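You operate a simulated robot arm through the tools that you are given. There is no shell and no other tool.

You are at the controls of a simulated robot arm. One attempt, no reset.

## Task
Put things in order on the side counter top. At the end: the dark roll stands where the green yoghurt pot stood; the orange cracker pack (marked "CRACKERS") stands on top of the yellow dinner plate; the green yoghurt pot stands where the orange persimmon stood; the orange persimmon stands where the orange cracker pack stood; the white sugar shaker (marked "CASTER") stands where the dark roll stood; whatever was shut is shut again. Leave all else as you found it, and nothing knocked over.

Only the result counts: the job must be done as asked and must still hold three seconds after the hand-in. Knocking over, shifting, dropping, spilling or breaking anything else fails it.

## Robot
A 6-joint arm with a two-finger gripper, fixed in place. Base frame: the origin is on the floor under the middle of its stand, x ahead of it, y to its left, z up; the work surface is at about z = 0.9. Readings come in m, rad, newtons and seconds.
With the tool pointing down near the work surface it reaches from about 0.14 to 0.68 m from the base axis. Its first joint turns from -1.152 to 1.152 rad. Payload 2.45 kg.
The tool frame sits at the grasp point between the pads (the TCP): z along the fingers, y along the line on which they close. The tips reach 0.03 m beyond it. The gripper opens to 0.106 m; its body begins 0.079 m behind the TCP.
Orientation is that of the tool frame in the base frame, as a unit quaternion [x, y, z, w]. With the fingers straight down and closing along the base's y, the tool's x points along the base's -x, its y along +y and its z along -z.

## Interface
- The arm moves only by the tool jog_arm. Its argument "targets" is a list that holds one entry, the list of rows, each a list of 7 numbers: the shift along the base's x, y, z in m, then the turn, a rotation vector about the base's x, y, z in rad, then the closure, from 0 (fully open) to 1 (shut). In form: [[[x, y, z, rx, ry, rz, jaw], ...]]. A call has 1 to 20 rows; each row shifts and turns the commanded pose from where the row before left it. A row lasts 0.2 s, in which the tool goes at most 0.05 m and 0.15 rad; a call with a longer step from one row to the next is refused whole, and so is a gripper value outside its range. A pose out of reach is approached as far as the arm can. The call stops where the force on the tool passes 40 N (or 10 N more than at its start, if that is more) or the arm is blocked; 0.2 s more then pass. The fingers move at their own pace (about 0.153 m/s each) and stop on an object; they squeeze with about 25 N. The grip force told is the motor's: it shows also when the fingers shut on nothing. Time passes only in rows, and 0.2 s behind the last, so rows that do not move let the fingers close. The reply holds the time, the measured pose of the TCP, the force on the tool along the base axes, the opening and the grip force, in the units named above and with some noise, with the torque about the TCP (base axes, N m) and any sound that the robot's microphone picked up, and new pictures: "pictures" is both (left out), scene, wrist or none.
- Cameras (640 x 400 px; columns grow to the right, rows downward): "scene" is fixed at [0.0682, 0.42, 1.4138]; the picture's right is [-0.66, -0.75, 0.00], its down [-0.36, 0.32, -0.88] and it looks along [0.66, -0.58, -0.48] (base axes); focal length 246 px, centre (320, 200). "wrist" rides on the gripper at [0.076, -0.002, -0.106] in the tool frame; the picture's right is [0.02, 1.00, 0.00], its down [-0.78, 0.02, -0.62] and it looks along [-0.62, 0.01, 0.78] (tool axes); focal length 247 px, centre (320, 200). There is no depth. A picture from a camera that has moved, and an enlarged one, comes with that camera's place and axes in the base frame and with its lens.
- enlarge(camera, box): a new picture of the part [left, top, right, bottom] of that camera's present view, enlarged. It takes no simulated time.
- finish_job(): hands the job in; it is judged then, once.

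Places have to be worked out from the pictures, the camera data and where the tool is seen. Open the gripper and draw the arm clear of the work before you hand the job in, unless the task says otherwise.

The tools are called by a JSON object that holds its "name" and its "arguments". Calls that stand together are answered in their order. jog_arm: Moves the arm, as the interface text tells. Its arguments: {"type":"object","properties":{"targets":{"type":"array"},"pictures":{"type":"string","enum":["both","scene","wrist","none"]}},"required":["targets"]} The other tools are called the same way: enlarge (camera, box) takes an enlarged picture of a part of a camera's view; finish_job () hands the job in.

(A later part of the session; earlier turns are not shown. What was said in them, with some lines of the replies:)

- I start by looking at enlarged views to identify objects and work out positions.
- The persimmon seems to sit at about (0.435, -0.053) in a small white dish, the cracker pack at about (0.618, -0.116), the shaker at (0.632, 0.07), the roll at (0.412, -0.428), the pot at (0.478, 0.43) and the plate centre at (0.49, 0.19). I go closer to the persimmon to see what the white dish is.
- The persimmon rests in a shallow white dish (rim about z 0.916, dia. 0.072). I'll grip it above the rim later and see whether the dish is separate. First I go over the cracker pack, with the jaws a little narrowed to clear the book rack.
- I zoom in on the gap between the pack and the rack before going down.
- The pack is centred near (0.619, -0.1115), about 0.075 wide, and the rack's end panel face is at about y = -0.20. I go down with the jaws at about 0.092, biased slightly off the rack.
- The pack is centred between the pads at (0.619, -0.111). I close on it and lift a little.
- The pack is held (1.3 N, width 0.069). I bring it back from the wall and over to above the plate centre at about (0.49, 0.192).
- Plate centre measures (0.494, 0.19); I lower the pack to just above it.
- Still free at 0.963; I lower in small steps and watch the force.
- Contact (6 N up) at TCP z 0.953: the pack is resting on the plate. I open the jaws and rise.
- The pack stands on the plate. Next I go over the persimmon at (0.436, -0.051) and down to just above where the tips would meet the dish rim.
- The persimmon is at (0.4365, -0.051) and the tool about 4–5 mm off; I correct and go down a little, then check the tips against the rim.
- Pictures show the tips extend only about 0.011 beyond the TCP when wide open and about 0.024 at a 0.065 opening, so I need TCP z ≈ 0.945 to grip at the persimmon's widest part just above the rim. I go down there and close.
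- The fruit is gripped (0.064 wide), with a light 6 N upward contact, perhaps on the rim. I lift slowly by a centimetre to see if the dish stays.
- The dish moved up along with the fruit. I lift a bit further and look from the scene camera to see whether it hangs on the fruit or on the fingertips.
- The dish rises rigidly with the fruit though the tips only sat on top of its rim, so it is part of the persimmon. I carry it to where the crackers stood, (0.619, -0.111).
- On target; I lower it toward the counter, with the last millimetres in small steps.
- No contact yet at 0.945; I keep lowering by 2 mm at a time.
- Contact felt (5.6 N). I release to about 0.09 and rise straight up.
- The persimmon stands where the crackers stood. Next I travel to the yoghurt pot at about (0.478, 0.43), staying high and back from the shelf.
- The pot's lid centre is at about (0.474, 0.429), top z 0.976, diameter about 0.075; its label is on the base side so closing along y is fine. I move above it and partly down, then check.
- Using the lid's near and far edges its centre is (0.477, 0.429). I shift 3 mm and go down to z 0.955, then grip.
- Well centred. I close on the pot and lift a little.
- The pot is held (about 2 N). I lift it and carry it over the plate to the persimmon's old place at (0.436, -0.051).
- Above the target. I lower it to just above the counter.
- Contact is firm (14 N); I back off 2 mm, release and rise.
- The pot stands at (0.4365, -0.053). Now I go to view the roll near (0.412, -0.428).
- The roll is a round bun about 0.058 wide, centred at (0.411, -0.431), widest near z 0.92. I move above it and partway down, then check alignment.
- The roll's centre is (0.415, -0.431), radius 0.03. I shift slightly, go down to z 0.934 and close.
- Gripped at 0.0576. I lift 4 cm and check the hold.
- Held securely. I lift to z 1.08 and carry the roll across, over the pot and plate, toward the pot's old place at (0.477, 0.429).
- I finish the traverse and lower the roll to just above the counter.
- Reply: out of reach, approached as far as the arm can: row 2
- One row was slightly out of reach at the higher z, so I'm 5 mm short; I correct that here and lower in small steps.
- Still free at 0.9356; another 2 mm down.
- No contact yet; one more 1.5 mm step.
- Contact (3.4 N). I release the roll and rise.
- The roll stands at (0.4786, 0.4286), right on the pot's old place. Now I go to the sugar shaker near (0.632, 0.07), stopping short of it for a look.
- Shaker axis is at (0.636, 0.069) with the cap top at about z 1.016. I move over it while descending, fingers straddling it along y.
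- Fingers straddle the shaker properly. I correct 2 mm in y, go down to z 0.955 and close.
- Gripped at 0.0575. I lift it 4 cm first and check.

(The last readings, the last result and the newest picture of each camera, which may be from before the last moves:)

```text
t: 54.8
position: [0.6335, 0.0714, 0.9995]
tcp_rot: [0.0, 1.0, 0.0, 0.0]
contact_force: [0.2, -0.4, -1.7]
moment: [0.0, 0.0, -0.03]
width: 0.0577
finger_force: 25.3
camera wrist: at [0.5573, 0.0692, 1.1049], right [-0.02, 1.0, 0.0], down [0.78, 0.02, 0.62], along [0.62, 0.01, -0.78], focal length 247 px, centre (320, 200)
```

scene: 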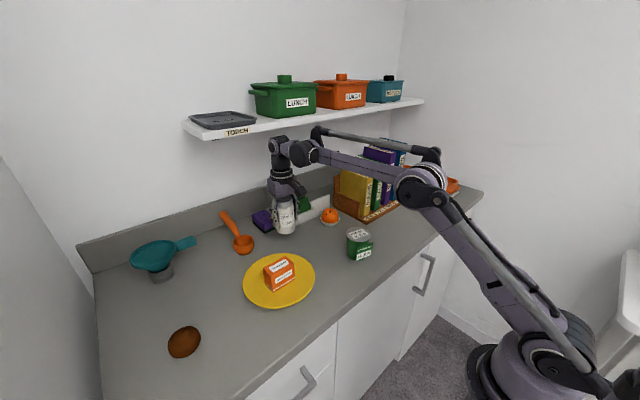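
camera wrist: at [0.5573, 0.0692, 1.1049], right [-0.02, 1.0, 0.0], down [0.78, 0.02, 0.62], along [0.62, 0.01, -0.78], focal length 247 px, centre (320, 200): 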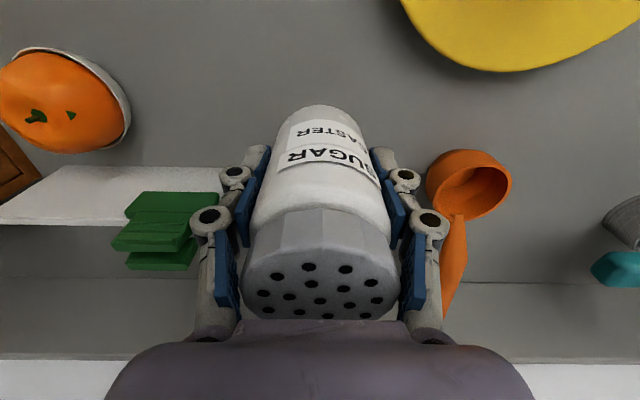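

The shaker is held firmly (about 1.7 N). I draw it back from the wall, raise it, pass over the pot and go to the roll's old place (0.415, -0.431).

{"name": "jog_arm", "arguments": {"targets": [[[-0.035, -0.004, 0.025, 0, 0, 0, 0.6], [-0.04, -0.005, 0.022, 0, 0, 0, 0.6], [-0.04, -0.005, 0.022, 0, 0, 0, 0.6], [-0.04, -0.005, 0.022, 0, 0, 0, 0.6], [-0.03, -0.035, 0, 0, 0, 0, 0.6], [-0.0335, -0.036, 0, 0, 0, 0, 0.6], [0, -0.0458, 0, 0, 0, 0, 0.6], [0, -0.0458, 0, 0, 0, 0, 0.6], [0, -0.0458, 0, 0, 0, 0, 0.6], [0, -0.0458, 0, 0, 0, 0, 0.6], [0, -0.0458, 0, 0, 0, 0, 0.6], [0, -0.0458, 0, 0, 0, 0, 0.6], [0, -0.0458, 0, 0, 0, 0, 0.6], [0, -0.0458, 0, 0, 0, 0, 0.6], [0, -0.0456, 0, 0, 0, 0, 0.6], [0, 0, 0, 0, 0, 0, 0.6]]], "pictures": "both"}}

```text
t: 58.2
position: [0.4145, -0.4319, 1.0897]
tcp_rot: [0.001, 1.0, 0.0, 0.0]
contact_force: [0.0, -0.5, -1.3]
moment: [-0.01, 0.01, -0.02]
width: 0.0576
finger_force: 25.0
camera wrist: at [0.3386, -0.4344, 1.1959], right [-0.02, 1.0, 0.0], down [0.78, 0.02, 0.62], along [0.62, 0.01, -0.78], focal length 247 px, centre (320, 200)
```

scene: 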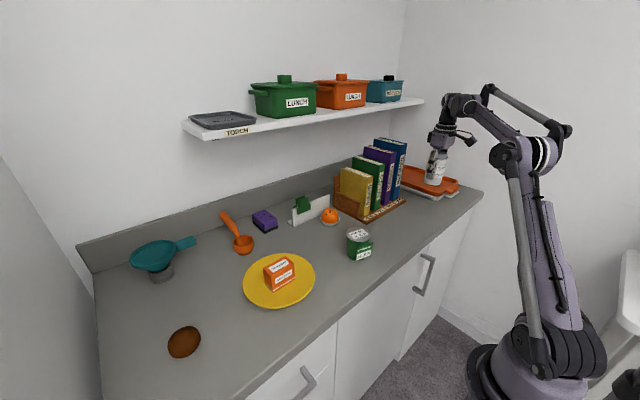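
wrist: 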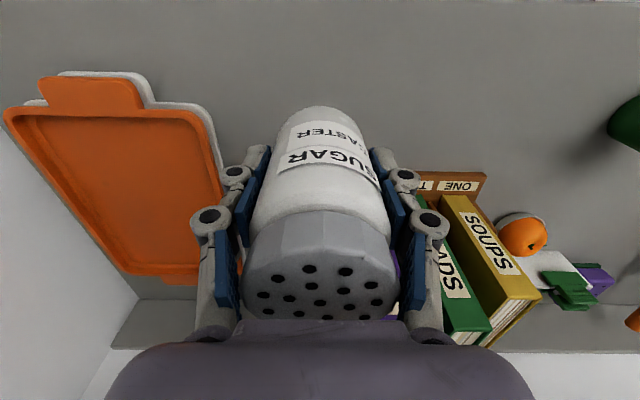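

On target at (0.4145, -0.432). I lower it to just above the counter.

{"name": "jog_arm", "arguments": {"targets": [[[0, 0.001, -0.045, 0, 0, 0, 0.6], [0, 0, -0.045, 0, 0, 0, 0.6], [0, 0, -0.03, 0, 0, 0, 0.6], [0, 0, -0.011, 0, 0, 0, 0.6], [0, 0, 0, 0, 0, 0, 0.6]]], "pictures": "both"}}

{"name": "jog_arm", "arguments": {"targets": [[[0, 0, -0.002, 0, 0, 0, 0.6], [0, 0, 0, 0, 0, 0, 0.6]]], "pictures": "none"}}

```text
t: 59.4
position: [0.4134, -0.4305, 0.9547]
tcp_rot: [0.0, 1.0, 0.0, 0.0]
contact_force: [-0.2, -0.2, -1.0]
moment: [-0.01, -0.01, 0.0]
width: 0.0575
finger_force: 24.8
camera wrist: at [0.3383, -0.433, 1.0617], right [-0.02, 1.0, 0.0], down [0.78, 0.02, 0.62], along [0.62, 0.01, -0.78], focal length 247 px, centre (320, 200)
```

scene: 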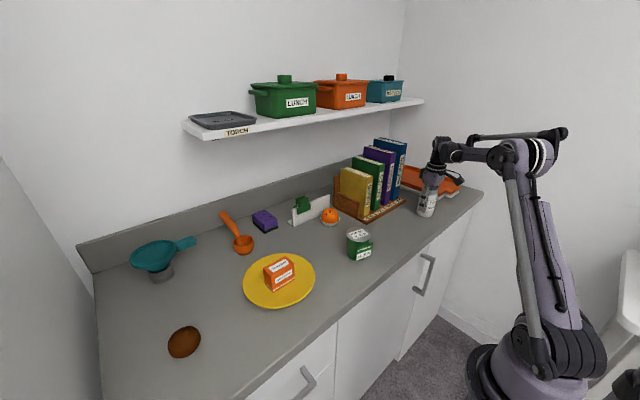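
wrist: 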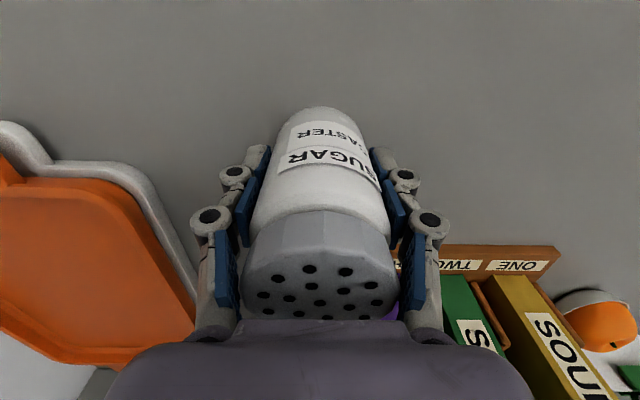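

```text
t: 60.0
position: [0.4153, -0.4322, 0.9547]
tcp_rot: [0.0, 1.0, 0.0, 0.001]
contact_force: [0.0, -1.1, -2.2]
moment: [0.03, 0.01, -0.01]
width: 0.0575
finger_force: 25.4
```

Not touching yet; I continue down in small steps.

{"name": "jog_arm", "arguments": {"targets": [[[0, 0, -0.0015, 0, 0, 0, 0.6], [0, 0, 0, 0, 0, 0, 0.6]]], "pictures": "none"}}

```text
t: 60.6
position: [0.4145, -0.4317, 0.9545]
tcp_rot: [0.0, 1.0, 0.0, 0.0]
contact_force: [0.0, 0.2, -2.3]
moment: [-0.01, 0.03, -0.03]
width: 0.0573
finger_force: 25.1
```

Still hanging free; another 1.5 mm.

{"name": "jog_arm", "arguments": {"targets": [[[0, 0, -0.0015, 0, 0, 0, 0.6], [0, 0, 0, 0, 0, 0, 0.6]]], "pictures": "none"}}

```text
t: 61.2
position: [0.4147, -0.4323, 0.9538]
tcp_rot: [0.0, 1.0, 0.0, 0.0]
contact_force: [0.6, -0.2, -1.3]
moment: [0.02, 0.02, -0.01]
width: 0.0575
finger_force: 24.6
```

{"name": "jog_arm", "arguments": {"targets": [[[0, 0, -0.0015, 0, 0, 0, 0.6], [0, 0, 0, 0, 0, 0, 0.6]]], "pictures": "scene"}}

{"name": "enlarge", "arguments": {"camera": "scene", "box": [390, 160, 470, 230]}}

```text
t: 61.8
position: [0.4143, -0.4309, 0.9521]
tcp_rot: [0.0, 1.0, 0.001, 0.0]
contact_force: [0.5, 0.9, 6.0]
moment: [0.0, -0.09, 0.01]
width: 0.0577
finger_force: 25.1
```

scene: 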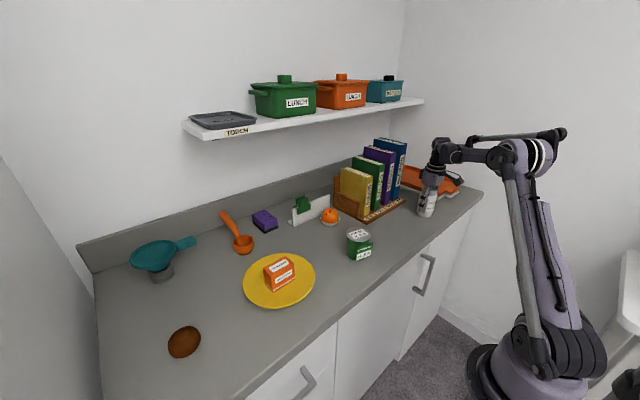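

```text
5.71 times, centred on (430, 195) of scene
camera zoom: at [0.0682, 0.42, 1.4138], right [-0.66, -0.75, 0.0], down [-0.36, 0.32, -0.88], along [0.66, -0.58, -0.48], focal length 1403 px, centre (-309, 229)
```

zoom: 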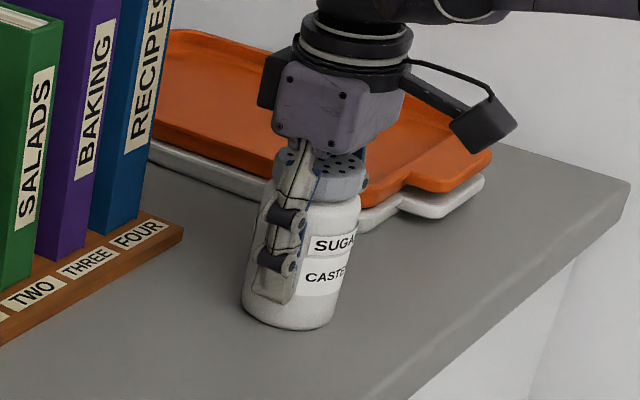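

Contact (6 N), the shaker stands upright. I release it, rise straight up until clear of its cap, then look.

{"name": "jog_arm", "arguments": {"targets": [[[0, 0, 0.001, 0, 0, 0, 0.4], [0, 0, 0, 0, 0, 0, 0.2], [0, 0, 0, 0, 0, 0, 0.0], [0, 0, 0.02, 0, 0, 0, 0.0], [0, 0, 0.04, 0, 0, 0, 0.0], [0, 0, 0.045, 0, 0, 0, 0.0], [0, 0, 0.045, 0, 0, 0, 0.0], [0, 0, 0.045, 0, 0, 0, 0.0], [0, 0, 0, 0, 0, 0, 0.0]]], "pictures": "both"}}

{"name": "enlarge", "arguments": {"camera": "scene", "box": [300, 150, 470, 270]}}

```text
t: 63.8
position: [0.4118, -0.4337, 1.1495]
tcp_rot: [0.0, 1.0, 0.0, 0.0]
contact_force: [0.2, 0.5, -1.0]
moment: [0.03, 0.02, 0.01]
width: 0.1062
finger_force: 0.1
out of reach, approached as far as the arm can: row 8
camera wrist: at [0.3359, -0.435, 1.2553], right [-0.02, 1.0, 0.0], down [0.78, 0.02, 0.62], along [0.62, 0.01, -0.78], focal length 247 px, centre (320, 200)
```

scene: 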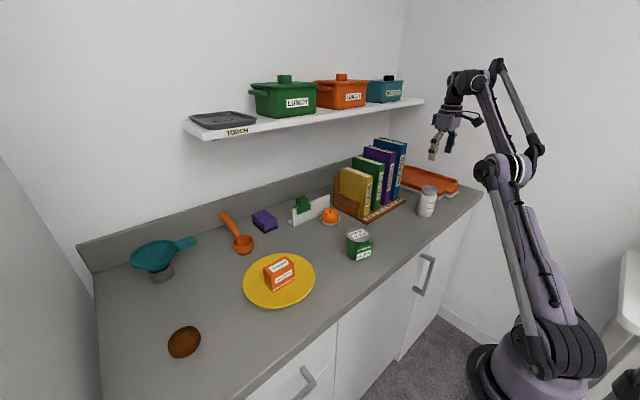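
wrist: 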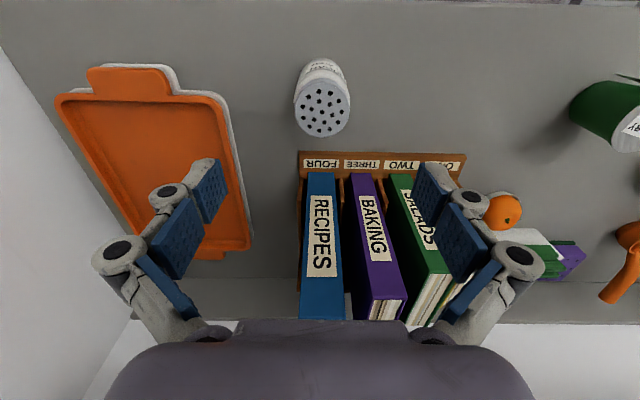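

```text
3.33 times, centred on (385, 210) of scene
camera zoom: at [0.0682, 0.42, 1.4138], right [-0.66, -0.75, 0.0], down [-0.36, 0.32, -0.88], along [0.66, -0.58, -0.48], focal length 818 px, centre (103, 167)
```

zoom: 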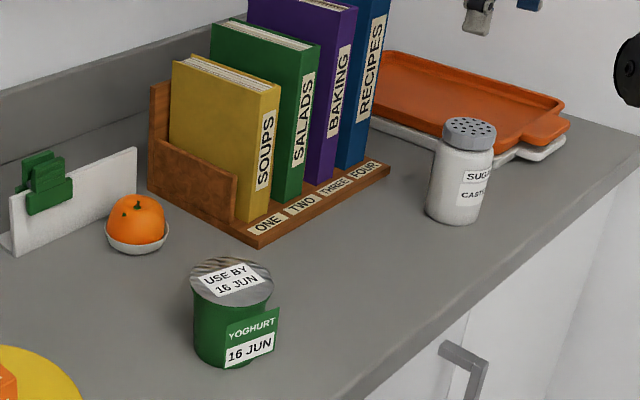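

All five things are in place and upright. I draw the arm back to near its starting pose, clear of the work, and do a final check.

{"name": "jog_arm", "arguments": {"targets": [[[-0.02, 0.04, 0.0, 0, 0, 0, 0], [-0.01, 0.045, 0.005, 0, 0, 0, 0], [0, 0.047, 0.01, 0, 0, 0, 0], [0, 0.047, 0.012, 0, 0, 0, 0], [0, 0.047, 0.012, 0, 0, 0, 0], [0, 0.047, 0.012, 0, 0, 0, 0], [0, 0.047, 0.012, 0, 0, 0, 0], [0, 0.047, 0.012, 0, 0, 0, 0], [0, 0.043, 0.01, 0, 0, 0, 0], [0, 0, 0, 0, 0, 0, 0], [0, 0, 0, 0, 0, 0, 0]]], "pictures": "both"}}

{"name": "enlarge", "arguments": {"camera": "scene", "box": [80, 190, 340, 380]}}

{"name": "enlarge", "arguments": {"camera": "scene", "box": [280, 140, 480, 270]}}

```text
t: 66.2
position: [0.3835, -0.0215, 1.2314]
tcp_rot: [0.0, 1.0, -0.001, 0.0]
contact_force: [-1.2, 0.4, 0.0]
moment: [-0.04, -0.02, 0.01]
width: 0.1059
finger_force: 0.0
camera wrist: at [0.3081, -0.0229, 1.3376], right [-0.02, 1.0, 0.0], down [0.78, 0.02, 0.62], along [0.62, 0.01, -0.78], focal length 247 px, centre (320, 200)
```

scene: 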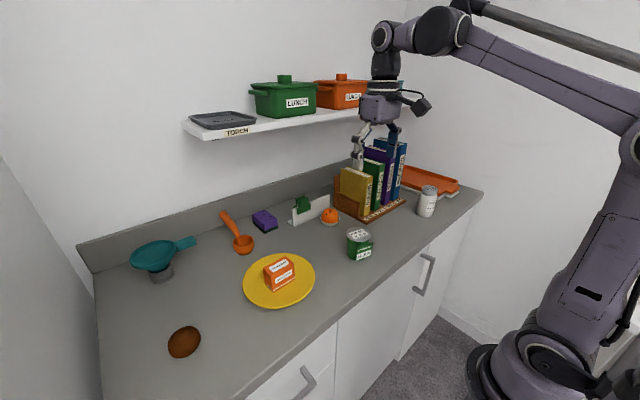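
wrist: 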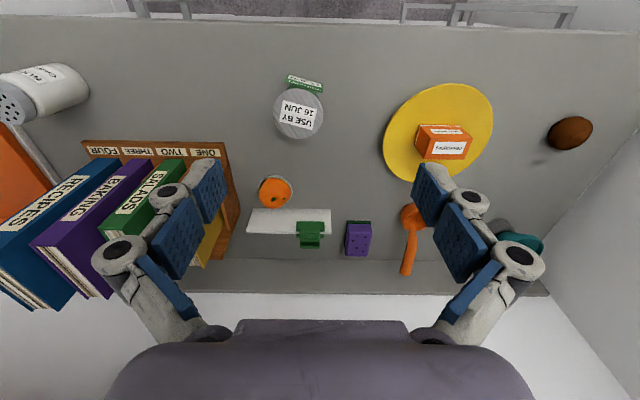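

```text
2.11 times, centred on (210, 285) of scene
camera zoom: at [0.0682, 0.42, 1.4138], right [-0.66, -0.75, 0.0], down [-0.36, 0.32, -0.88], along [0.66, -0.58, -0.48], focal length 517 px, centre (552, 21)
```

zoom: 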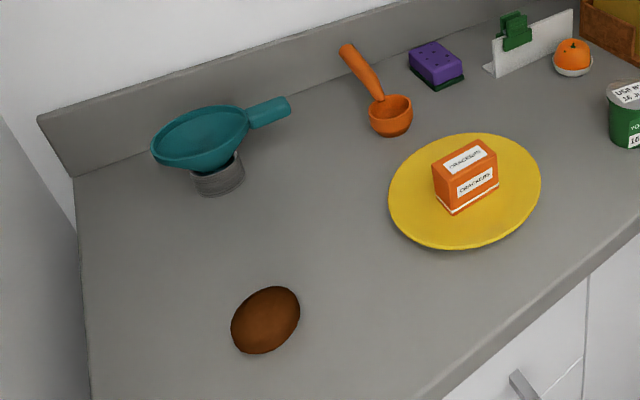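

```text
3.08 times, centred on (380, 205) of scene
camera zoom: at [0.0682, 0.42, 1.4138], right [-0.66, -0.75, 0.0], down [-0.36, 0.32, -0.88], along [0.66, -0.58, -0.48], focal length 755 px, centre (135, 185)
```

zoom: 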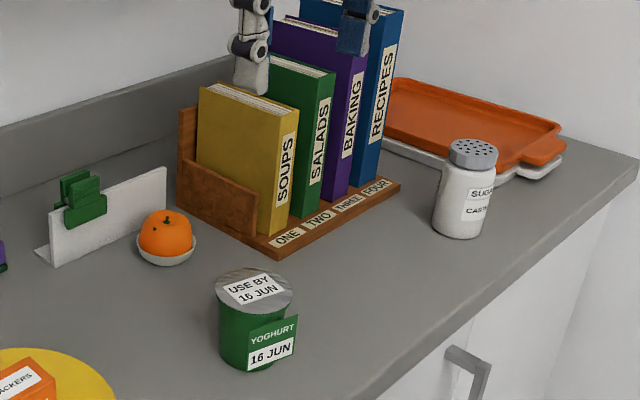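

Everything stands where asked: the crackers are on the plate, and the persimmon, pot, roll and shaker are in their new places. Nothing else has moved, the cupboards are shut, and the gripper is open and clear. I hand the job in.

{"name": "finish_job", "arguments": {}}

```text
The job is handed in.
```

I moved all five items to the places you asked for and handed the job in. I haven't been given the result of the check.

| Item | Now stands |
|---|---|
| Orange cracker pack | on the yellow dinner plate, near its centre |
| Orange persimmon | where the cracker pack stood |
| Green yoghurt pot | where the persimmon stood |
| Dark roll | where the yoghurt pot stood |
| White sugar shaker | where the dark roll stood |

In the last pictures, the shaker, pot, persimmon and roll were within a few millimetres of their target spots. Everything was upright and nothing else looked moved. I never opened the cupboards, and they still look shut. The gripper is open and the arm is back near its starting position.

**White dish:** the persimmon sat in a small white dish, and the dish rose with the fruit when I lifted it by its upper part. I took it to be part of the persimmon, so it went along to the cracker pack's old place. If the dish was meant to stay behind, that part is wrong.
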